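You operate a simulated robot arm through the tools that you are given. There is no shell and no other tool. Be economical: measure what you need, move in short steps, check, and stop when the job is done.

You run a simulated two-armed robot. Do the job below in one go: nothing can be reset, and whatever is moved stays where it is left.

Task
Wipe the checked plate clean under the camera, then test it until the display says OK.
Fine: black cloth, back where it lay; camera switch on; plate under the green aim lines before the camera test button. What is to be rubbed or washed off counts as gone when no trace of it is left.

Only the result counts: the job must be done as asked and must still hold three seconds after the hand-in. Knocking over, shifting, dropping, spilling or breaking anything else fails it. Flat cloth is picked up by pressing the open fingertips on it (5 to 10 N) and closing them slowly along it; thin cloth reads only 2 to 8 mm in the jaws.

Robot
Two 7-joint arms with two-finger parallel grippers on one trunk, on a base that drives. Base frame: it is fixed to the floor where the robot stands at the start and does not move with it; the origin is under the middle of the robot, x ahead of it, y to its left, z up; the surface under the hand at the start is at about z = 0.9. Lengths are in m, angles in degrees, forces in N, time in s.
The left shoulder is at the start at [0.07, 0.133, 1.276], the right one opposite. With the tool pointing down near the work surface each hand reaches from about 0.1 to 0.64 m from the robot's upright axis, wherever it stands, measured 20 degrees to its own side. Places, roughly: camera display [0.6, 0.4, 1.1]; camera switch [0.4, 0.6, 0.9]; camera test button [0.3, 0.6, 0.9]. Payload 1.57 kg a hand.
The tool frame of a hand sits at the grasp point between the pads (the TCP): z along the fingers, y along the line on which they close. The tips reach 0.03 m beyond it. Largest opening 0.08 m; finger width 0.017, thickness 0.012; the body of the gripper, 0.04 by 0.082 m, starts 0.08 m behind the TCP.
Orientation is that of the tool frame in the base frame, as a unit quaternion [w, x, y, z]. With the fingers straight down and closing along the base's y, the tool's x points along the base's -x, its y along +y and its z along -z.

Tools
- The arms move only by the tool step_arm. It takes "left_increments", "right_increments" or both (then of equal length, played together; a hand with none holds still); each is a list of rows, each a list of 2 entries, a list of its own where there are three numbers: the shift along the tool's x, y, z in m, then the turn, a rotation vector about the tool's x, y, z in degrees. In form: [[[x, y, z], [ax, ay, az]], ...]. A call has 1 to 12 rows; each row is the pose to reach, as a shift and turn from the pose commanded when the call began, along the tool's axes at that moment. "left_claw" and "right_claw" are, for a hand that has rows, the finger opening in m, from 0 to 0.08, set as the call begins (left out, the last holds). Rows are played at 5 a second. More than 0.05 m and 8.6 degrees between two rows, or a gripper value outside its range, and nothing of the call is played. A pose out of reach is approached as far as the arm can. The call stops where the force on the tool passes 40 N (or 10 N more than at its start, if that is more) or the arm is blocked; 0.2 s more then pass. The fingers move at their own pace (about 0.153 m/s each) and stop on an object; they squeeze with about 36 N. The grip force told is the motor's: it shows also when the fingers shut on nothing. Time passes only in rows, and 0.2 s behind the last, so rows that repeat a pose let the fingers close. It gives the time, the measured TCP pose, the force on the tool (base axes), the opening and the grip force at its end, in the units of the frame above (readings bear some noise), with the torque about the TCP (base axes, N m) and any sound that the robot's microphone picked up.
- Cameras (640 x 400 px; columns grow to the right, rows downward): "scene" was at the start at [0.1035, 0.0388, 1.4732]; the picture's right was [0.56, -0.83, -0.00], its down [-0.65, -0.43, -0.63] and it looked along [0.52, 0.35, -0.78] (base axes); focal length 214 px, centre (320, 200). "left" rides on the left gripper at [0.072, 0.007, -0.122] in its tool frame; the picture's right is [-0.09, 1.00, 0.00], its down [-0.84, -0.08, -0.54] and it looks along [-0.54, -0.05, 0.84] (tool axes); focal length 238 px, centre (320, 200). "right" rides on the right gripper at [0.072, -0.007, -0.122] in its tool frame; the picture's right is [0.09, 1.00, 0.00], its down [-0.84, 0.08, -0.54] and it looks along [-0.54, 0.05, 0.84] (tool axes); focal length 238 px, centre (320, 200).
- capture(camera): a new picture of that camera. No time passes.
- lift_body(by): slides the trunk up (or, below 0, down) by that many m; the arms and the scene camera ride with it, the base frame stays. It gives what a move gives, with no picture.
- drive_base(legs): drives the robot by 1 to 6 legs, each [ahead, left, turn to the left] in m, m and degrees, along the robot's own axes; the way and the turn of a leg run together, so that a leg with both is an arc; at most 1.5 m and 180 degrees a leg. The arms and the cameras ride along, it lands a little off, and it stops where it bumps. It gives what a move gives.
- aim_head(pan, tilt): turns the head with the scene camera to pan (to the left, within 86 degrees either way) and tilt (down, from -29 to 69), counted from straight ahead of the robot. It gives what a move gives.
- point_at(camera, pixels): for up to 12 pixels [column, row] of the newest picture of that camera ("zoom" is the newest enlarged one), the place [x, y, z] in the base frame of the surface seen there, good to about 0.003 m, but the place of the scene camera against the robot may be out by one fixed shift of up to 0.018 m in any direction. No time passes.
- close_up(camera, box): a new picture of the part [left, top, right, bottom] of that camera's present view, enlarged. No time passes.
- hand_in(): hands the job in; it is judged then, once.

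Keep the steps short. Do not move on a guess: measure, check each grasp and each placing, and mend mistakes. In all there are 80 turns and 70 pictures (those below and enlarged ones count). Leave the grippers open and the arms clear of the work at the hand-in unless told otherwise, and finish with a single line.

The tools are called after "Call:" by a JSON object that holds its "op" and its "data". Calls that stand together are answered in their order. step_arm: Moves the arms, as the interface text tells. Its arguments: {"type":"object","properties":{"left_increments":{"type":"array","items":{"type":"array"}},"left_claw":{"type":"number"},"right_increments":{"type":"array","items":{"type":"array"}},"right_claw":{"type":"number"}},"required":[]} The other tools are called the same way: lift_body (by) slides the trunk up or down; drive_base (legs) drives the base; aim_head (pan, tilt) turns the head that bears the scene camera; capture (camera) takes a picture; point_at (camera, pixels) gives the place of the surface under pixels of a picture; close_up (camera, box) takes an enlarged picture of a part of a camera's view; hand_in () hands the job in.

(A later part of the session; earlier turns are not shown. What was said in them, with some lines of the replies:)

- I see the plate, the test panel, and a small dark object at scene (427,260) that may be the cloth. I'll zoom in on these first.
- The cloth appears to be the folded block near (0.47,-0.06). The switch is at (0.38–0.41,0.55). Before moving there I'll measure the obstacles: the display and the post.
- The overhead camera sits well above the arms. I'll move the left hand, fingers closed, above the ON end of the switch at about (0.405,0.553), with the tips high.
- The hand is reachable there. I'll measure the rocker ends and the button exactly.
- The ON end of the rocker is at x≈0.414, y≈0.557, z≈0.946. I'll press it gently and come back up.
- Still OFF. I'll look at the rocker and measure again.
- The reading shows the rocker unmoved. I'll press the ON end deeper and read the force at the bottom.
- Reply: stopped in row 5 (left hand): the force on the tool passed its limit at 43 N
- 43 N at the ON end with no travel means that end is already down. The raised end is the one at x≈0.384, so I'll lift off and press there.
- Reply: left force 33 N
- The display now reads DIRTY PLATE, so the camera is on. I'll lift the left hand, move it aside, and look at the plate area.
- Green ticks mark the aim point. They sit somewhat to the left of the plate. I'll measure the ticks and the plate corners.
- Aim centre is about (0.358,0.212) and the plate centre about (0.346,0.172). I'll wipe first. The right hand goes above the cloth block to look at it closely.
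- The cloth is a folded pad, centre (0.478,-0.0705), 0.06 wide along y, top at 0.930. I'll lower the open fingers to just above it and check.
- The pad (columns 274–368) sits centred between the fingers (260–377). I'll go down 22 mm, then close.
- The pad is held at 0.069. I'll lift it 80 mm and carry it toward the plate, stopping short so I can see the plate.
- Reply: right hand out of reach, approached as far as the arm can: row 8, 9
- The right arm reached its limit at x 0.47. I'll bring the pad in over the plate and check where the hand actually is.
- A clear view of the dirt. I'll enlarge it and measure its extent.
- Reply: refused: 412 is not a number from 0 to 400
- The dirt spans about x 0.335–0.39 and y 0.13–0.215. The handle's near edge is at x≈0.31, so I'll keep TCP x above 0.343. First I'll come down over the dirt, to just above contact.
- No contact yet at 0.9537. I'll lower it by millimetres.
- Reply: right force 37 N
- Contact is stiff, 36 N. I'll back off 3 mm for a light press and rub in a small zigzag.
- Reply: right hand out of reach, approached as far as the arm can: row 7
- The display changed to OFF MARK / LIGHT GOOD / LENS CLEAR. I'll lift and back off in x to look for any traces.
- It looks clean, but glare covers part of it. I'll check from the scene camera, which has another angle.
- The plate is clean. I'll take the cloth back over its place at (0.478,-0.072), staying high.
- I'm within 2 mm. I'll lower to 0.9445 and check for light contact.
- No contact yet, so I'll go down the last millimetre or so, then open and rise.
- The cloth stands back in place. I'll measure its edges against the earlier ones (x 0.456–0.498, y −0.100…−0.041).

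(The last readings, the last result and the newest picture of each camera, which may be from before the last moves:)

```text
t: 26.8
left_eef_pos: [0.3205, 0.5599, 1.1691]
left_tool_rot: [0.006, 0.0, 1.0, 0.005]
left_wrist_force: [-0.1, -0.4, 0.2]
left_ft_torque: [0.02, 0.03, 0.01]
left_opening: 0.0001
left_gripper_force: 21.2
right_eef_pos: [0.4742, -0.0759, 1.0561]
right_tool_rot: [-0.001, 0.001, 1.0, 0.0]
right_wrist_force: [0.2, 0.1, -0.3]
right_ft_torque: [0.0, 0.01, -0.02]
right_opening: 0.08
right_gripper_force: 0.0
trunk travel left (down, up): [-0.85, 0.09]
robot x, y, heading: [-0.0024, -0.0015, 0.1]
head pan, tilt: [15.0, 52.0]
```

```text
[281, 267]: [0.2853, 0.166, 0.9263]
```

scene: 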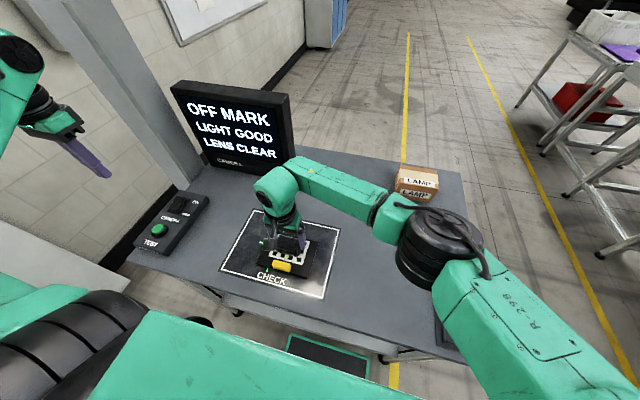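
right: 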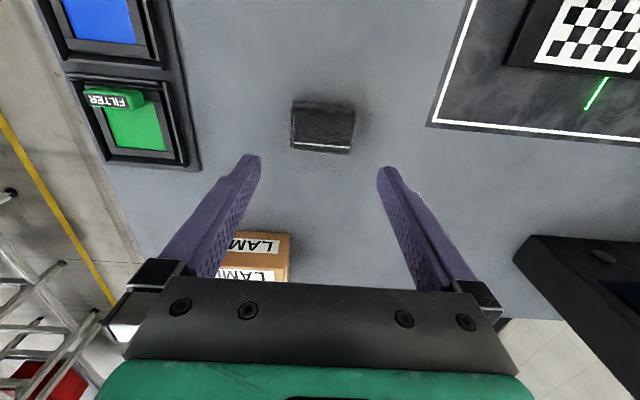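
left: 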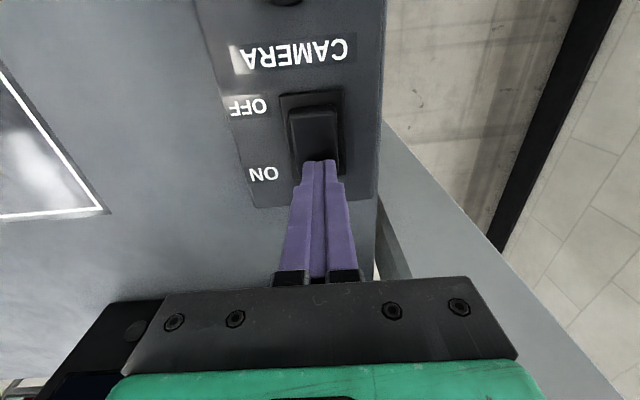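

The cloth is back within 2 mm. I'll retract the right hand up and back. The left hand opens and moves over the plate handle at (0.298,0.172).

Call:
{"op": "step_arm", "data": {"right_increments": [[[0, -0.02, -0.04], [0, 0, 0]], [[0.03, -0.05, -0.07], [0, 0, 0]], [[0.06, -0.08, -0.1], [0, 0, 0]], [[0.09, -0.11, -0.12], [0, 0, 0]], [[0.11, -0.14, -0.14], [0, 0, 0]], [[0.12, -0.16, -0.14], [0, 0, 0]], [[0.12, -0.16, -0.14], [0, 0, 0]], [[0.12, -0.16, -0.14], [0, 0, 0]], [[0.12, -0.16, -0.14], [0, 0, 0]], [[0.12, -0.16, -0.14], [0, 0, 0]]], "left_increments": [[[0, -0.02, 0], [0, 0, 0]], [[0, -0.06, 0], [0, 0, 0]], [[0, -0.1, 0], [0, 0, 0]], [[0, -0.14, 0], [0, 0, 0]], [[0.005, -0.18, 0.02], [0, 0, 0]], [[0.01, -0.22, 0.04], [0, 0, 0]], [[0.015, -0.26, 0.06], [0, 0, 0]], [[0.02, -0.3, 0.08], [0, 0, 0]], [[0.024, -0.34, 0.1], [0, 0, 0]], [[0.024, -0.387, 0.11], [0, 0, 0]]], "left_claw": 0.08, "right_claw": 0.08}}

Call:
{"op": "capture", "data": {"camera": "left"}}

```text
refused: row 2 steps farther than a row can; nothing moved
```

```text
39 pictures are left
```

left: 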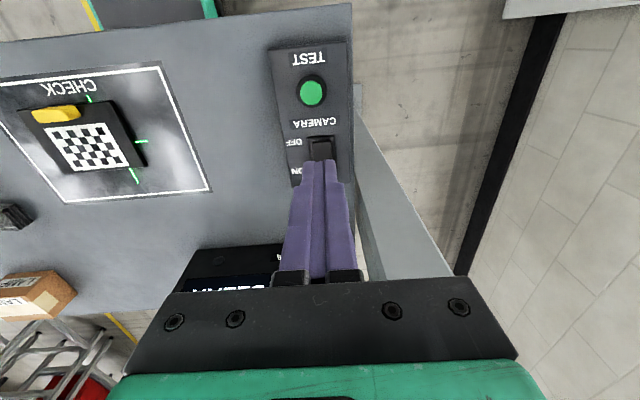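

A row step was slightly too long and nothing moved. I'll repeat it with shorter steps.

Call:
{"op": "step_arm", "data": {"right_increments": [[[0, -0.02, -0.03], [0, 0, 0]], [[0.02, -0.04, -0.06], [0, 0, 0]], [[0.04, -0.06, -0.09], [0, 0, 0]], [[0.06, -0.08, -0.11], [0, 0, 0]], [[0.08, -0.1, -0.13], [0, 0, 0]], [[0.1, -0.12, -0.14], [0, 0, 0]], [[0.12, -0.14, -0.14], [0, 0, 0]], [[0.12, -0.16, -0.14], [0, 0, 0]], [[0.12, -0.16, -0.14], [0, 0, 0]], [[0.12, -0.16, -0.14], [0, 0, 0]]], "left_increments": [[[0, -0.02, 0], [0, 0, 0]], [[0, -0.06, 0], [0, 0, 0]], [[0, -0.1, 0], [0, 0, 0]], [[0, -0.14, 0], [0, 0, 0]], [[0.005, -0.18, 0.02], [0, 0, 0]], [[0.01, -0.22, 0.04], [0, 0, 0]], [[0.015, -0.26, 0.06], [0, 0, 0]], [[0.02, -0.3, 0.08], [0, 0, 0]], [[0.024, -0.34, 0.1], [0, 0, 0]], [[0.024, -0.385, 0.11], [0, 0, 0]]], "left_claw": 0.08, "right_claw": 0.08}}

Call:
{"op": "capture", "data": {"camera": "left"}}

```text
t: 29.0
left_eef_pos: [0.3366, 0.2676, 1.0887]
left_tool_rot: [0.007, 0.0, 1.0, 0.004]
left_wrist_force: [0.2, -0.8, -0.3]
left_ft_torque: [0.01, -0.04, -0.02]
left_opening: 0.08
left_gripper_force: 0.0
left hand out of reach, approached as far as the arm can: row 7, 8, 9, 10
right_eef_pos: [0.3521, -0.2332, 1.1926]
right_tool_rot: [0.001, 0.0, 1.0, 0.0]
right_wrist_force: [0.1, 0.6, 0.1]
right_ft_torque: [0.05, -0.01, -0.01]
right_opening: 0.0801
right_gripper_force: 0.0
trunk travel left (down, up): [-0.85, 0.09]
robot x, y, heading: [0.0022, 0.0022, -0.1]
head pan, tilt: [15.0, 52.0]
```

```text
38 pictures are left
```

left: 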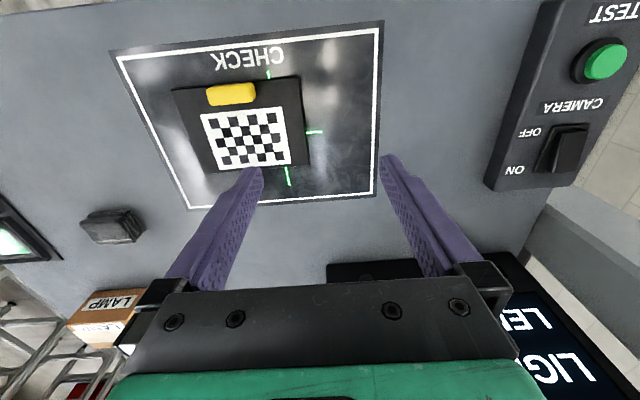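

The left arm can't come that close. The right arm can reach there, so it will do the sliding. First I'll use this good left view to measure the ticks, plate, pattern and handle.

Call:
{"op": "close_up", "data": {"camera": "left", "box": [150, 50, 350, 200]}}

Call:
{"op": "point_at", "data": {"camera": "left", "pixels": [[202, 116], [283, 107], [290, 162], [219, 169], [173, 91], [299, 78], [308, 163], [207, 171], [210, 96], [254, 91], [308, 132], [322, 131]]}}

Call:
{"op": "point_at", "data": {"camera": "left", "pixels": [[267, 71], [268, 77], [286, 168], [290, 185], [246, 138]]}}

```text
2.67 times, centred on (250, 125) of left
```

zoom: 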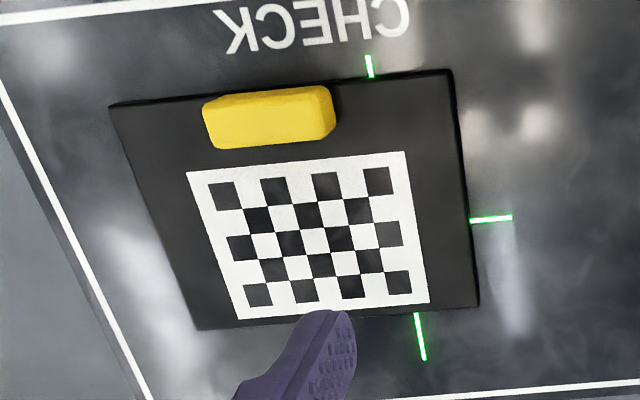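

```text
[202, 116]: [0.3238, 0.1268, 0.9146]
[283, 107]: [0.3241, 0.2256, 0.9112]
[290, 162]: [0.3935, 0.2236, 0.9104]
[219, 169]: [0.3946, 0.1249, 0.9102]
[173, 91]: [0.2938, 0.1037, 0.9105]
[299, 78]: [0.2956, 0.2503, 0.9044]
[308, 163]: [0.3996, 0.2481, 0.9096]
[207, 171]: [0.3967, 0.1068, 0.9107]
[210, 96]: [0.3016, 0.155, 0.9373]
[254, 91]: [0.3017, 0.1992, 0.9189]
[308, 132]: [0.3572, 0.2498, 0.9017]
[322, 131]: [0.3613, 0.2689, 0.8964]
```

```text
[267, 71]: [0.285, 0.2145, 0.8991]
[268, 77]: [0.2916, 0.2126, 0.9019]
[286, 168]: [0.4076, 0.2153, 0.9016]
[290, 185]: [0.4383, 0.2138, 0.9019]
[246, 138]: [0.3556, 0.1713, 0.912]
```

Pattern centre is (0.359,0.175) and the aim centre is (0.3595,0.213), so the plate needs about +0.038 in y. I'll move the left hand aside and bring the right hand over the handle at (0.298,0.176).

Call:
{"op": "step_arm", "data": {"right_increments": [[[0.005, 0.04, 0.0], [0, 0, 0]], [[0.01, 0.08, 0.0], [0, 0, 0]], [[0.015, 0.12, 0.01], [0, 0, 0]], [[0.02, 0.16, 0.02], [0, 0, 0]], [[0.025, 0.2, 0.04], [0, 0, 0]], [[0.03, 0.24, 0.06], [0, 0, 0]], [[0.035, 0.28, 0.08], [0, 0, 0]], [[0.042, 0.32, 0.1], [0, 0, 0]], [[0.049, 0.36, 0.12], [0, 0, 0]], [[0.054, 0.395, 0.14], [0, 0, 0]], [[0.054, 0.409, 0.145], [0, 0, 0]], [[0.054, 0.409, 0.145], [0, 0, 0]]], "left_increments": [[[0, 0.04, -0.01], [0, 0, 0]], [[0, 0.08, -0.02], [0, 0, 0]], [[0, 0.12, -0.03], [0, 0, 0]], [[0, 0.16, -0.04], [0, 0, 0]], [[0, 0.2, -0.05], [0, 0, 0]], [[0, 0.24, -0.06], [0, 0, 0]], [[0.01, 0.27, -0.08], [0, 0, 0]], [[0.02, 0.28, -0.1], [0, 0, 0]], [[0.02, 0.28, -0.1], [0, 0, 0]], [[0.02, 0.28, -0.1], [0, 0, 0]], [[0.02, 0.28, -0.1], [0, 0, 0]], [[0.02, 0.28, -0.1], [0, 0, 0]]]}}

Call:
{"op": "capture", "data": {"camera": "right"}}

```text
t: 31.6
left_eef_pos: [0.3145, 0.5505, 1.1893]
left_tool_rot: [0.007, -0.001, 1.0, 0.005]
left_wrist_force: [0.5, 0.5, -1.1]
left_ft_torque: [0.02, -0.01, -0.01]
left_opening: 0.08
left_gripper_force: 0.0
left hand out of reach, approached as far as the arm can: row 8, 9, 10, 11, 12
right_eef_pos: [0.3035, 0.1745, 1.0495]
right_tool_rot: [-0.001, 0.0, 1.0, -0.001]
right_wrist_force: [-0.2, 0.5, 0.4]
right_ft_torque: [0.01, 0.02, 0.01]
right_opening: 0.08
right_gripper_force: 0.1
trunk travel left (down, up): [-0.85, 0.09]
robot x, y, heading: [0.0002, 0.0009, 0.1]
head pan, tilt: [15.0, 52.0]
```

```text
36 pictures are left
```

right: 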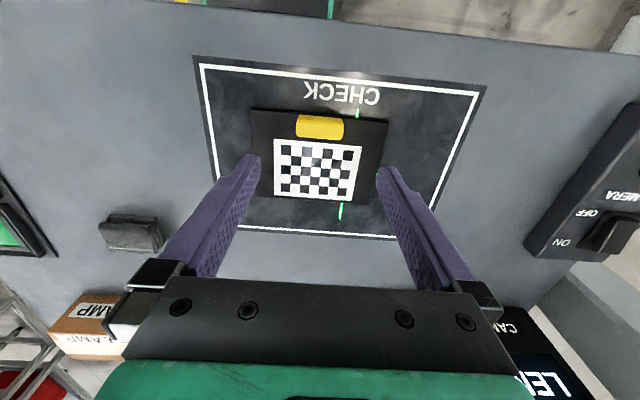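

Call:
{"op": "point_at", "data": {"camera": "right", "pixels": [[298, 125], [342, 127], [320, 115], [320, 121], [320, 127], [320, 134], [275, 140], [361, 146], [352, 198], [277, 196], [358, 112], [341, 212]]}}

```text
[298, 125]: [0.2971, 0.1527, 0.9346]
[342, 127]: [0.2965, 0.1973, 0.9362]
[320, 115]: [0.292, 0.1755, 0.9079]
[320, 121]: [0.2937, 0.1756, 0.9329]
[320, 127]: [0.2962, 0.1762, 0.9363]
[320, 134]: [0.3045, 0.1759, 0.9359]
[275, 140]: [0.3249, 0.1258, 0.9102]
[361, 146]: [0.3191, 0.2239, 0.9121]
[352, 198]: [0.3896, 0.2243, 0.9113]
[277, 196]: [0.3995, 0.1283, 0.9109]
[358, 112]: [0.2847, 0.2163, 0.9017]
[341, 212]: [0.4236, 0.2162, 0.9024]
```

Handle centre is (0.299,0.175) with top at 0.936. I'll go down to TCP z 0.947, then close on it.

Call:
{"op": "step_arm", "data": {"right_increments": [[[0.004, 0.001, 0.04], [0, 0, 0]], [[0.004, 0.001, 0.08], [0, 0, 0]], [[0.004, 0.001, 0.095], [0, 0, 0]], [[0.004, 0.001, 0.102], [0, 0, 0]], [[0.004, 0.001, 0.102], [0, 0, 0]]]}}

Call:
{"op": "step_arm", "data": {"right_increments": [[[0, 0, 0], [0, 0, 0]], [[0, 0, 0], [0, 0, 0]], [[0, 0, 0], [0, 0, 0]]], "right_claw": 0.02}}

Call:
{"op": "capture", "data": {"camera": "right"}}

```text
t: 32.8
left_eef_pos: [0.3127, 0.5506, 1.1883]
left_tool_rot: [0.008, 0.0, 1.0, 0.005]
left_wrist_force: [0.2, -0.2, 0.0]
left_ft_torque: [-0.01, 0.01, -0.02]
left_opening: 0.0801
left_gripper_force: 0.0
right_eef_pos: [0.297, 0.1767, 0.9471]
right_tool_rot: [0.001, 0.0, 1.0, 0.0]
right_wrist_force: [-0.4, -0.1, 0.2]
right_ft_torque: [0.01, 0.03, 0.0]
right_opening: 0.0801
right_gripper_force: 0.0
trunk travel left (down, up): [-0.85, 0.09]
robot x, y, heading: [-0.0014, 0.0007, -0.2]
head pan, tilt: [15.0, 52.0]
```

```text
t: 33.6
left_eef_pos: [0.3137, 0.5503, 1.1882]
left_tool_rot: [0.009, -0.001, 1.0, 0.005]
left_wrist_force: [-0.3, -0.6, -0.5]
left_ft_torque: [-0.01, -0.02, 0.0]
left_opening: 0.08
left_gripper_force: 0.0
right_eef_pos: [0.2966, 0.1768, 0.9482]
right_tool_rot: [0.0, 0.0, 1.0, 0.001]
right_wrist_force: [-0.6, -0.5, -0.7]
right_ft_torque: [0.03, 0.03, -0.07]
right_opening: 0.0475
right_gripper_force: 35.9
trunk travel left (down, up): [-0.85, 0.09]
robot x, y, heading: [-0.002, 0.0, 0.1]
head pan, tilt: [15.0, 52.0]
```

```text
35 pictures are left
```

right: 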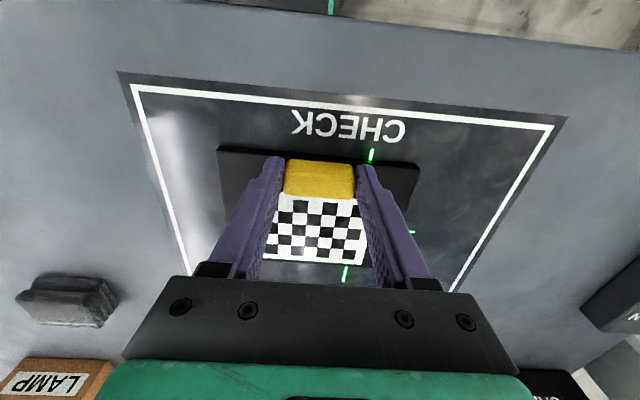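

The handle is gripped at 0.0475. I'll slide the plate 0.037 in +y slowly, then read the display.

Call:
{"op": "step_arm", "data": {"right_increments": [[[0, 0.008, -0.001], [0, 0, 0]], [[0, 0.016, -0.001], [0, 0, 0]], [[0, 0.024, -0.001], [0, 0, 0]], [[0, 0.031, -0.001], [0, 0, 0]], [[0, 0.037, -0.001], [0, 0, 0]], [[0, 0.037, -0.001], [0, 0, 0]]]}}

Call:
{"op": "capture", "data": {"camera": "scene"}}

Call:
{"op": "close_up", "data": {"camera": "scene", "box": [215, 200, 345, 300]}}

```text
t: 35.0
left_eef_pos: [0.315, 0.5509, 1.1881]
left_tool_rot: [0.007, -0.001, 1.0, 0.005]
left_wrist_force: [-0.1, -0.2, -0.2]
left_ft_torque: [0.03, 0.0, -0.01]
left_opening: 0.0801
left_gripper_force: 0.0
right_eef_pos: [0.3067, 0.2057, 0.9475]
right_tool_rot: [0.002, 0.009, 1.0, 0.0]
right_wrist_force: [1.0, 2.1, 2.8]
right_ft_torque: [0.58, 0.12, -0.1]
right_opening: 0.0475
right_gripper_force: 35.3
right hand out of reach, approached as far as the arm can: row 5
trunk travel left (down, up): [-0.85, 0.09]
robot x, y, heading: [-0.0015, 0.001, 0.3]
head pan, tilt: [15.0, 52.0]
```

```text
34 pictures are left
```

scene: 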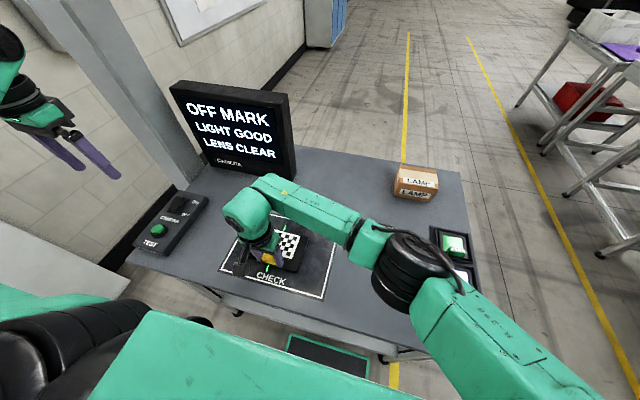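

```text
4.00 times, centred on (280, 250) of scene
```

zoom: 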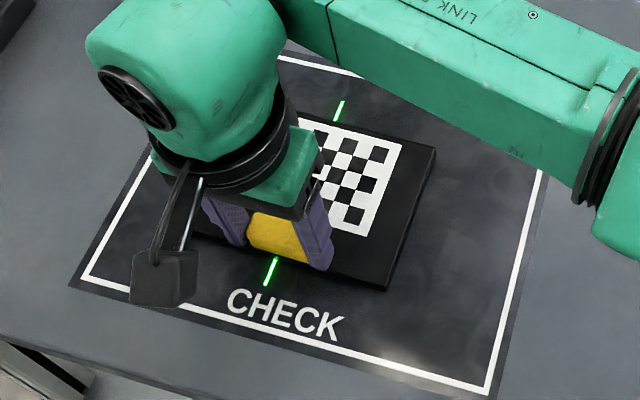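

The right arm ran out of reach: y is 0.206 and x drifted 10 mm. I'll release, rise, and drive the base a little to the left.

Call:
{"op": "step_arm", "data": {"right_increments": [[[0, 0, 0], [0, 0, 0]], [[0, 0, 0], [0, 0, 0]], [[0, 0, -0.03], [0, 0, 0]], [[0, -0.02, -0.07], [0, 0, 0]], [[0, -0.05, -0.11], [0, 0, 0]], [[0, -0.09, -0.13], [0, 0, 0]]], "right_claw": 0.08}}

Call:
{"op": "drive_base", "data": {"legs": [[0, 0.1, 0]]}}

Call:
{"op": "capture", "data": {"camera": "right"}}

```text
t: 36.4
left_eef_pos: [0.3134, 0.5495, 1.1886]
left_tool_rot: [0.008, -0.001, 1.0, 0.006]
left_wrist_force: [0.0, -0.4, -0.3]
left_ft_torque: [0.05, -0.03, 0.05]
left_opening: 0.0799
left_gripper_force: 0.2
right_eef_pos: [0.296, 0.117, 1.0776]
right_tool_rot: [0.0, 0.0, 1.0, 0.001]
right_wrist_force: [-0.2, 0.1, 0.4]
right_ft_torque: [0.02, -0.01, 0.02]
right_opening: 0.0801
right_gripper_force: 0.2
trunk travel left (down, up): [-0.85, 0.09]
robot x, y, heading: [0.0008, 0.0008, 0.1]
head pan, tilt: [15.0, 52.0]
```

```text
t: 37.5
left_eef_pos: [0.3151, 0.6439, 1.1908]
left_tool_rot: [0.008, 0.001, 1.0, 0.007]
left_wrist_force: [0.2, -0.4, -0.6]
left_ft_torque: [0.03, -0.03, -0.01]
left_opening: 0.0802
left_gripper_force: 0.0
right_eef_pos: [0.2971, 0.2125, 1.0768]
right_tool_rot: [0.0, 0.002, 1.0, 0.001]
right_wrist_force: [0.4, 0.7, 0.3]
right_ft_torque: [-0.01, 0.0, 0.01]
right_opening: 0.08
right_gripper_force: 0.1
trunk travel left (down, up): [-0.85, 0.09]
robot x, y, heading: [-0.0, 0.096, -0.5]
head pan, tilt: [15.0, 52.0]
```

```text
32 pictures are left
```

right: 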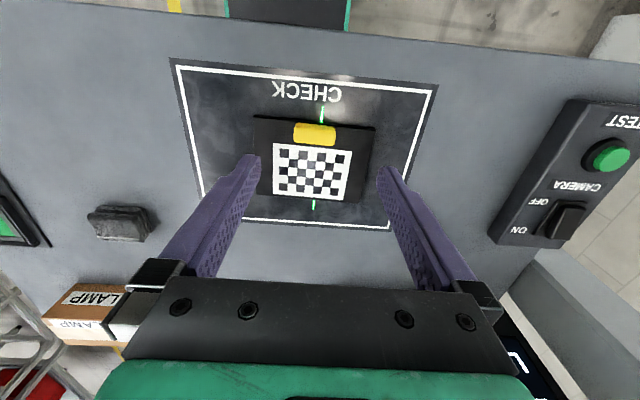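

The base moved to y=0.096 and the hand sits above the plate. I'll measure everything again.

Call:
{"op": "point_at", "data": {"camera": "right", "pixels": [[294, 133], [336, 136], [315, 128], [315, 140], [274, 144], [352, 151], [345, 200], [273, 194], [322, 108], [321, 118], [313, 201], [314, 210]]}}

Call:
{"op": "close_up", "data": {"camera": "right", "box": [240, 95, 390, 220]}}

Call:
{"op": "close_up", "data": {"camera": "scene", "box": [150, 60, 400, 320]}}

```text
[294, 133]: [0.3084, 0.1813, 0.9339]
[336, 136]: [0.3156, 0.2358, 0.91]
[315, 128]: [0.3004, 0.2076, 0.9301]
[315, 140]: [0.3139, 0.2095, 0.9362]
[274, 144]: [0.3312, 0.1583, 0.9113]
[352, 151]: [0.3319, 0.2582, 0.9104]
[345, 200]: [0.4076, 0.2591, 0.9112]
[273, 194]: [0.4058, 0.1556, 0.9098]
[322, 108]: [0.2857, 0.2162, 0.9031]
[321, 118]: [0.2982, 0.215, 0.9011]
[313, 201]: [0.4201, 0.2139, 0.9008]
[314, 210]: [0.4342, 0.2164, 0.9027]
```

```text
3.20 times, centred on (315, 158) of right
```

zoom: 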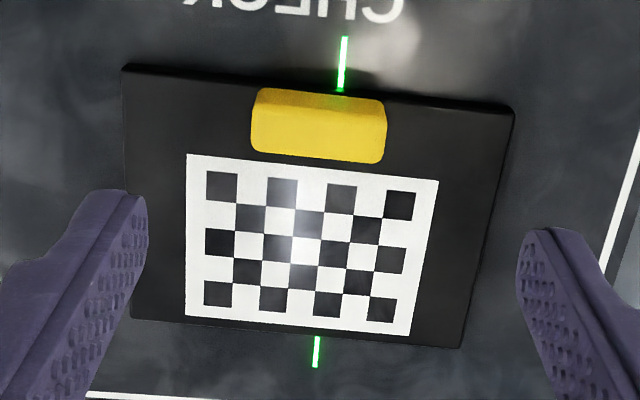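

```text
1.54 times, centred on (275, 190) of scene
```

zoom: 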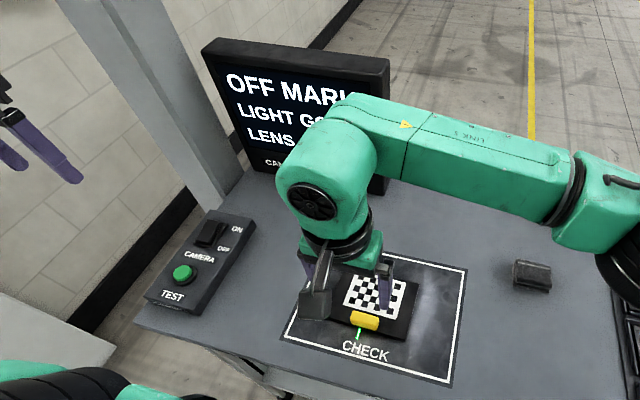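

The pattern centre is now (0.368,0.208) and the aim (0.360,0.215). I'll grip the handle again at (0.309,0.208).

Call:
{"op": "step_arm", "data": {"right_increments": [[[-0.011, -0.004, 0.04], [0, 0, 0]], [[-0.011, -0.004, 0.08], [0, 0, 0]], [[-0.011, -0.004, 0.115], [0, 0, 0]], [[-0.011, -0.004, 0.129], [0, 0, 0]], [[-0.011, -0.004, 0.129], [0, 0, 0]]]}}

Call:
{"op": "step_arm", "data": {"right_increments": [[[0, 0, 0], [0, 0, 0]], [[0, 0, 0], [0, 0, 0]], [[0, 0, 0], [0, 0, 0]]], "right_claw": 0.02}}

Call:
{"op": "step_arm", "data": {"right_increments": [[[0.003, 0.003, -0.001], [0, 0, 0]], [[0.006, 0.005, -0.001], [0, 0, 0]], [[0.008, 0.007, -0.001], [0, 0, 0]], [[0.008, 0.007, -0.001], [0, 0, 0]]]}}

Call:
{"op": "capture", "data": {"camera": "scene"}}

Call:
{"op": "capture", "data": {"camera": "right"}}

```text
t: 38.7
left_eef_pos: [0.3151, 0.6463, 1.1879]
left_tool_rot: [0.008, 0.002, 1.0, 0.005]
left_wrist_force: [0.6, 0.1, 0.1]
left_ft_torque: [0.02, 0.01, -0.04]
left_opening: 0.0799
left_gripper_force: 0.1
right_eef_pos: [0.3086, 0.2098, 0.9487]
right_tool_rot: [0.0, 0.002, 1.0, 0.001]
right_wrist_force: [-0.7, 0.3, 0.1]
right_ft_torque: [-0.01, -0.01, -0.01]
right_opening: 0.0802
right_gripper_force: 0.1
trunk travel left (down, up): [-0.85, 0.09]
robot x, y, heading: [0.0013, 0.0962, -0.1]
head pan, tilt: [15.0, 52.0]
```

```text
t: 39.5
left_eef_pos: [0.3155, 0.6476, 1.1888]
left_tool_rot: [0.008, 0.002, 1.0, 0.005]
left_wrist_force: [-0.7, 0.7, -0.3]
left_ft_torque: [-0.04, 0.0, -0.03]
left_opening: 0.08
left_gripper_force: 0.1
right_eef_pos: [0.3085, 0.2109, 0.9486]
right_tool_rot: [0.0, 0.001, 1.0, 0.0]
right_wrist_force: [-1.2, 0.0, 0.1]
right_ft_torque: [-0.02, 0.05, -0.03]
right_opening: 0.0476
right_gripper_force: 35.8
trunk travel left (down, up): [-0.85, 0.09]
robot x, y, heading: [-0.0027, 0.0958, -0.1]
head pan, tilt: [15.0, 52.0]
```

```text
t: 40.5
left_eef_pos: [0.3174, 0.6478, 1.1882]
left_tool_rot: [0.008, 0.001, 1.0, 0.005]
left_wrist_force: [-0.3, -0.1, 0.3]
left_ft_torque: [0.03, 0.01, -0.02]
left_opening: 0.08
left_gripper_force: 0.0
right_eef_pos: [0.2996, 0.2196, 0.9484]
right_tool_rot: [0.0, 0.001, 1.0, 0.0]
right_wrist_force: [-0.1, -0.5, -0.1]
right_ft_torque: [0.03, 0.19, -0.02]
right_opening: 0.0475
right_gripper_force: 35.8
trunk travel left (down, up): [-0.85, 0.09]
robot x, y, heading: [0.0009, 0.098, -0.1]
head pan, tilt: [15.0, 52.0]
```

```text
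29 pictures are left
```

scene: 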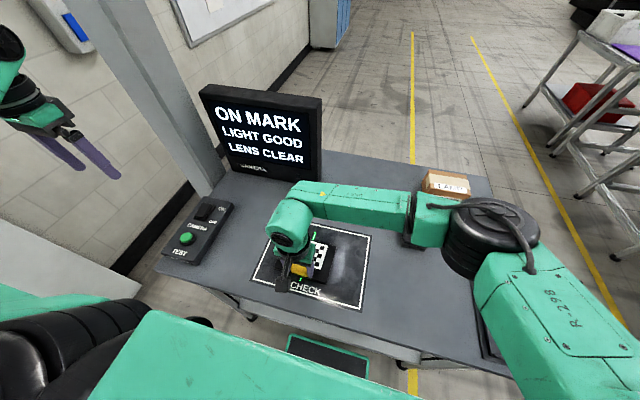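

```text
28 pictures are left
```

right: 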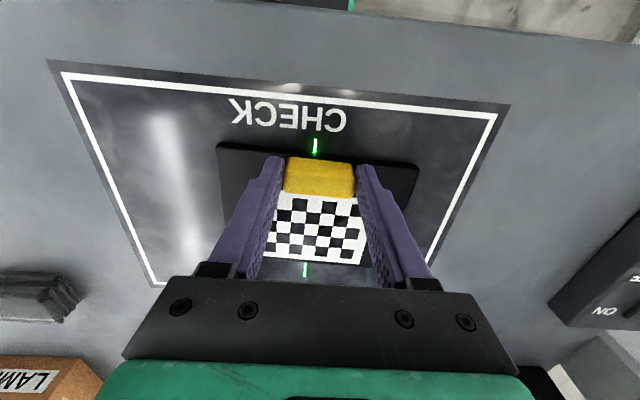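

ON MARK. I'll lower 1 mm, release, rise, and check the centring from above.

Call:
{"op": "step_arm", "data": {"right_increments": [[[0, 0, 0.001], [0, 0, 0]], [[0, 0, 0.001], [0, 0, 0]]]}}

Call:
{"op": "step_arm", "data": {"right_increments": [[[0, 0, 0], [0, 0, 0]], [[0, 0, 0], [0, 0, 0]], [[0, 0, -0.03], [0, 0, 0]], [[0, 0, -0.07], [0, 0, 0]], [[0, 0, -0.11], [0, 0, 0]], [[0, 0, -0.13], [0, 0, 0]], [[0, 0, -0.13], [0, 0, 0]]], "right_claw": 0.08}}

Call:
{"op": "close_up", "data": {"camera": "right", "box": [240, 95, 390, 220]}}

Call:
{"op": "close_up", "data": {"camera": "scene", "box": [180, 70, 400, 310]}}

```text
t: 41.1
left_eef_pos: [0.3167, 0.6477, 1.1877]
left_tool_rot: [0.008, 0.0, 1.0, 0.005]
left_wrist_force: [-0.3, -0.1, -0.3]
left_ft_torque: [-0.04, -0.03, 0.01]
left_opening: 0.0799
left_gripper_force: 0.1
right_eef_pos: [0.3008, 0.2197, 0.9488]
right_tool_rot: [0.0, 0.002, 1.0, 0.0]
right_wrist_force: [-0.2, -0.6, 0.6]
right_ft_torque: [0.02, 0.19, -0.02]
right_opening: 0.0476
right_gripper_force: 35.6
trunk travel left (down, up): [-0.85, 0.09]
robot x, y, heading: [-0.0002, 0.0991, -0.1]
head pan, tilt: [15.0, 52.0]
```

```text
t: 42.7
left_eef_pos: [0.3142, 0.6464, 1.1872]
left_tool_rot: [0.008, 0.001, 1.0, 0.005]
left_wrist_force: [0.3, 0.0, -0.7]
left_ft_torque: [0.03, -0.01, 0.01]
left_opening: 0.0802
left_gripper_force: 0.0
right_eef_pos: [0.2999, 0.2177, 1.077]
right_tool_rot: [0.0, 0.002, 1.0, 0.0]
right_wrist_force: [0.0, -0.8, -0.4]
right_ft_torque: [0.01, -0.02, -0.02]
right_opening: 0.0799
right_gripper_force: 0.0
trunk travel left (down, up): [-0.85, 0.09]
robot x, y, heading: [0.0018, 0.0978, -0.4]
head pan, tilt: [15.0, 52.0]
```

```text
3.20 times, centred on (315, 158) of right
```

zoom: 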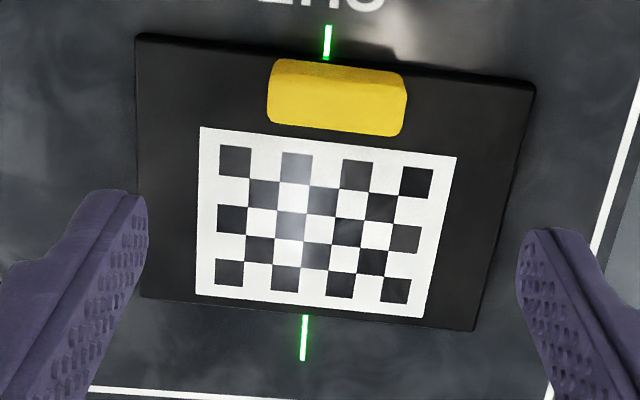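

```text
1.67 times, centred on (290, 190) of scene
```

zoom: 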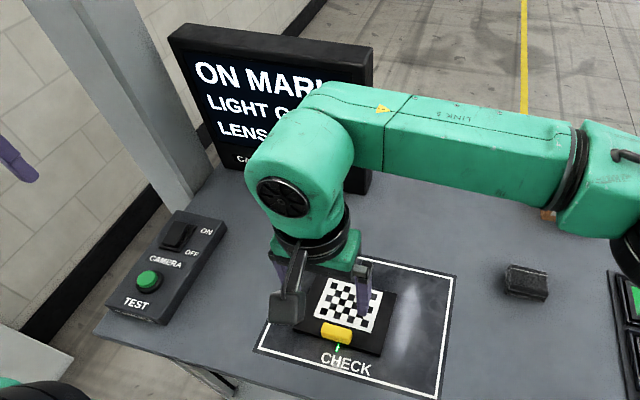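

Still ON MARK after release, with the pattern within about 4 mm of the lines. I'll take the right hand away and bring the closed left hand above the test button at about (0.305,0.549).

Call:
{"op": "step_arm", "data": {"right_increments": [[[0, 0, -0.03], [0, 0, 0]], [[0, -0.04, -0.05], [0, 0, 0]], [[0, -0.08, -0.07], [0, 0, 0]], [[0, -0.12, -0.09], [0, 0, 0]], [[0, -0.16, -0.11], [0, 0, 0]], [[0, -0.2, -0.12], [0, 0, 0]], [[0, -0.24, -0.12], [0, 0, 0]]], "left_increments": [[[0.0, -0.02, 0.01], [0, 0, 0]], [[0.002, -0.04, 0.03], [0, 0, 0]], [[0.004, -0.06, 0.05], [0, 0, 0]], [[0.006, -0.08, 0.07], [0, 0, 0]], [[0.008, -0.098, 0.09], [0, 0, 0]], [[0.01, -0.098, 0.12], [0, 0, 0]], [[0.01, -0.098, 0.137], [0, 0, 0]]], "left_claw": 0}}

Call:
{"op": "capture", "data": {"camera": "left"}}

```text
t: 44.3
left_eef_pos: [0.3069, 0.5495, 1.0479]
left_tool_rot: [0.008, 0.001, 1.0, 0.006]
left_wrist_force: [0.5, -1.1, -0.4]
left_ft_torque: [0.0, 0.03, 0.01]
left_opening: 0.0002
left_gripper_force: 21.4
right_eef_pos: [0.3001, -0.0246, 1.1985]
right_tool_rot: [0.0, 0.001, 1.0, 0.001]
right_wrist_force: [0.1, 0.0, 0.2]
right_ft_torque: [0.05, -0.03, -0.02]
right_opening: 0.0801
right_gripper_force: 0.0
trunk travel left (down, up): [-0.85, 0.09]
robot x, y, heading: [-0.0011, 0.0991, -0.0]
head pan, tilt: [15.0, 52.0]
```

```text
25 pictures are left
```

left: 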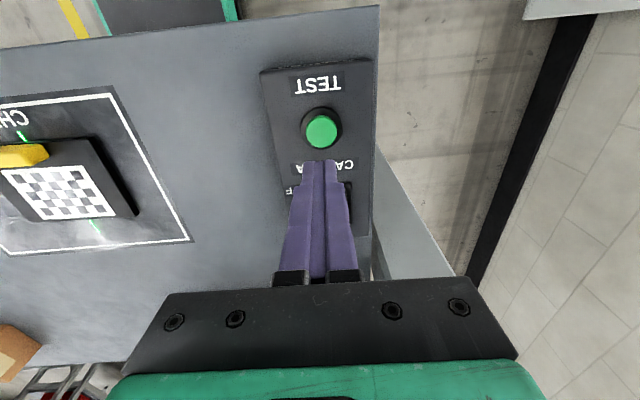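

Call:
{"op": "point_at", "data": {"camera": "left", "pixels": [[322, 131], [322, 120], [322, 143], [309, 131], [335, 131]]}}

Call:
{"op": "close_up", "data": {"camera": "scene", "box": [180, 70, 400, 310]}}

```text
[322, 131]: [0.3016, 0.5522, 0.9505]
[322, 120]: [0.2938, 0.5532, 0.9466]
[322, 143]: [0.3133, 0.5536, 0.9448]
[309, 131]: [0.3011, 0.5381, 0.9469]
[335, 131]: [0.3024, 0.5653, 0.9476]
```

```text
1.67 times, centred on (290, 190) of scene
```

zoom: 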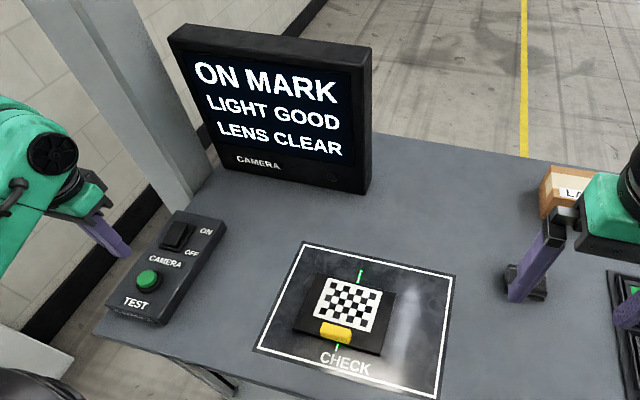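

ON MARK, with everything in place. The button centre is (0.3025,0.552) with top at 0.949. I'll press it and come back up.

Call:
{"op": "step_arm", "data": {"left_increments": [[[0.0045, 0.0025, 0.03], [0, 0, 0]], [[0.0045, 0.0025, 0.06], [0, 0, 0]], [[0.0045, 0.0025, 0.069], [0, 0, 0]], [[0.0045, 0.0025, 0.072], [0, 0, 0]], [[0.0045, 0.0025, 0.074], [0, 0, 0]], [[0.0045, 0.0025, 0.076], [0, 0, 0]]]}}

Call:
{"op": "close_up", "data": {"camera": "scene", "box": [180, 70, 400, 310]}}

```text
t: 45.7
left_eef_pos: [0.304, 0.5537, 0.974]
left_tool_rot: [0.007, 0.001, 1.0, 0.006]
left_wrist_force: [1.4, -0.1, 1.3]
left_ft_torque: [0.0, 0.02, 0.03]
left_opening: 0.0
left_gripper_force: 21.6
right_eef_pos: [0.3008, -0.0222, 1.1981]
right_tool_rot: [0.001, 0.002, 1.0, -0.001]
right_wrist_force: [-0.3, -0.4, 0.4]
right_ft_torque: [0.0, 0.01, 0.01]
right_opening: 0.0801
right_gripper_force: 0.0
trunk travel left (down, up): [-0.85, 0.09]
robot x, y, heading: [0.0038, 0.1, -0.1]
head pan, tilt: [15.0, 52.0]
```

```text
1.67 times, centred on (290, 190) of scene
```

zoom: 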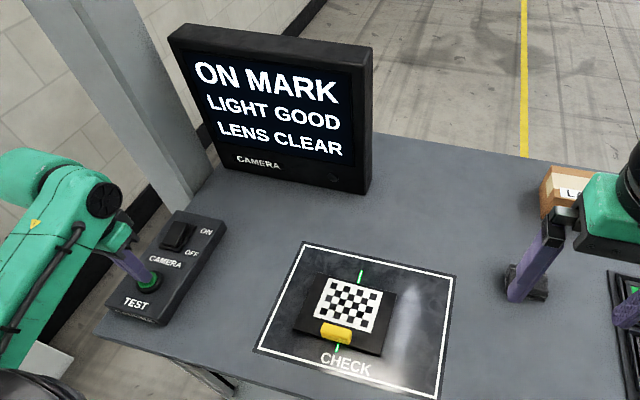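

The finger only touches it lightly, at about 1 N. I'll press a few millimetres further.

Call:
{"op": "step_arm", "data": {"left_increments": [[[0, 0, 0.002], [0, 0, 0]], [[0, 0, 0.004], [0, 0, 0]], [[0, 0, 0.006], [0, 0, 0]]]}}

Call:
{"op": "close_up", "data": {"camera": "scene", "box": [180, 70, 400, 310]}}

```text
t: 46.5
left_eef_pos: [0.304, 0.5525, 0.9693]
left_tool_rot: [0.009, 0.001, 1.0, 0.008]
left_wrist_force: [1.7, 1.6, 15.5]
left_ft_torque: [0.08, -0.01, -0.05]
left_opening: 0.0001
left_gripper_force: 21.7
right_eef_pos: [0.2987, -0.0222, 1.1989]
right_tool_rot: [0.0, 0.002, 1.0, 0.001]
right_wrist_force: [-1.0, 0.3, 0.0]
right_ft_torque: [0.01, -0.02, 0.01]
right_opening: 0.0803
right_gripper_force: 0.1
trunk travel left (down, up): [-0.85, 0.09]
robot x, y, heading: [-0.0006, 0.0972, -0.1]
head pan, tilt: [15.0, 52.0]
heard: click
```

```text
1.67 times, centred on (290, 190) of scene
```

zoom: 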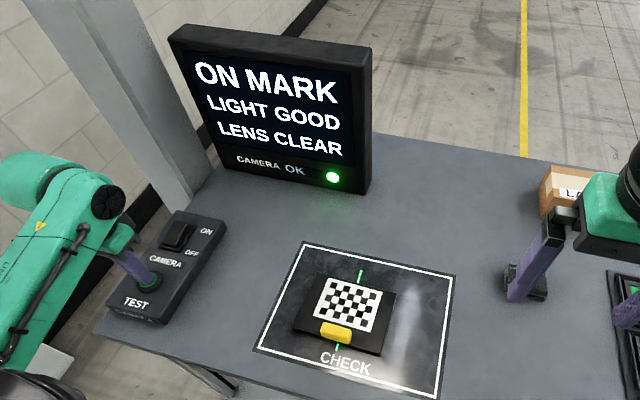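

A click, and the display shows OK with a green lamp. I'll lift the left hand, open it, and clear the right hand from above the table.

Call:
{"op": "step_arm", "data": {"left_increments": [[[0, 0, -0.03], [0, 0, 0]], [[0, 0, -0.07], [0, 0, 0]], [[0, 0, -0.11], [0, 0, 0]], [[0, 0, -0.15], [0, 0, 0]], [[0, 0, -0.19], [0, 0, 0]], [[0, 0, -0.22], [0, 0, 0]]]}}

Call:
{"op": "step_arm", "data": {"left_increments": [[[0, 0, 0], [0, 0, 0]], [[0, 0, 0], [0, 0, 0]], [[0, 0, 0], [0, 0, 0]], [[0, 0, 0], [0, 0, 0]]], "right_increments": [[[0, -0.04, 0], [0, 0, 0]], [[0, -0.08, 0], [0, 0, 0]], [[0, -0.12, 0], [0, 0, 0]], [[0, -0.16, 0], [0, 0, 0]]], "left_claw": 0.08}}

Call:
{"op": "capture", "data": {"camera": "scene"}}

Call:
{"op": "close_up", "data": {"camera": "scene", "box": [180, 70, 400, 310]}}

```text
t: 47.9
left_eef_pos: [0.3012, 0.549, 1.1807]
left_tool_rot: [0.009, 0.002, 1.0, 0.004]
left_wrist_force: [0.0, 0.4, -0.2]
left_ft_torque: [0.04, 0.0, 0.02]
left_opening: 0.0001
left_gripper_force: 21.5
left hand out of reach, approached as far as the arm can: row 6
right_eef_pos: [0.2993, -0.0225, 1.1975]
right_tool_rot: [0.0, 0.001, 1.0, 0.0]
right_wrist_force: [0.5, 0.0, -0.3]
right_ft_torque: [-0.02, 0.01, -0.03]
right_opening: 0.0802
right_gripper_force: 0.2
trunk travel left (down, up): [-0.85, 0.09]
robot x, y, heading: [-0.0007, 0.0963, -0.0]
head pan, tilt: [15.0, 52.0]
```

```text
t: 48.9
left_eef_pos: [0.301, 0.5482, 1.1824]
left_tool_rot: [0.009, 0.001, 1.0, 0.005]
left_wrist_force: [-0.3, -0.9, 0.4]
left_ft_torque: [0.02, -0.01, -0.01]
left_opening: 0.0801
left_gripper_force: 0.0
right_eef_pos: [0.2957, -0.1858, 1.1938]
right_tool_rot: [0.0, 0.001, 1.0, 0.0]
right_wrist_force: [0.4, -0.2, 0.3]
right_ft_torque: [0.05, -0.02, -0.02]
right_opening: 0.0802
right_gripper_force: 0.1
trunk travel left (down, up): [-0.85, 0.09]
robot x, y, heading: [-0.0003, 0.0942, -0.0]
head pan, tilt: [15.0, 52.0]
```

```text
21 pictures are left
```

scene: 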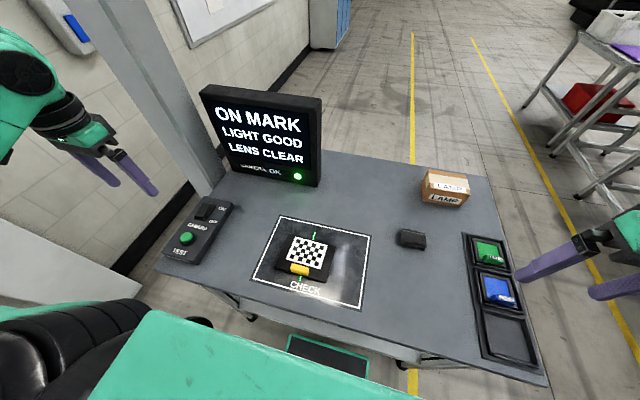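

```text
1.67 times, centred on (290, 190) of scene
```

zoom: 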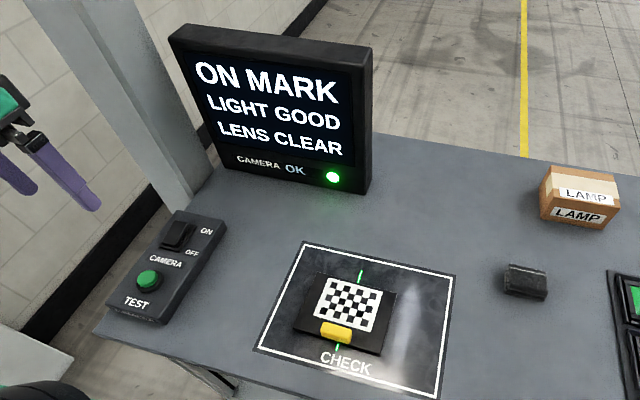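

The display holds OK, the plate is clean and on its mark, the cloth is back, and both hands are open and clear. I'm handing in.

Call:
{"op": "hand_in", "data": {}}

```text
The job is handed in.
```

The plate is wiped clean and under the green aim lines, the camera is on and its display says OK, and the black cloth is back within about 2 mm of where it lay.
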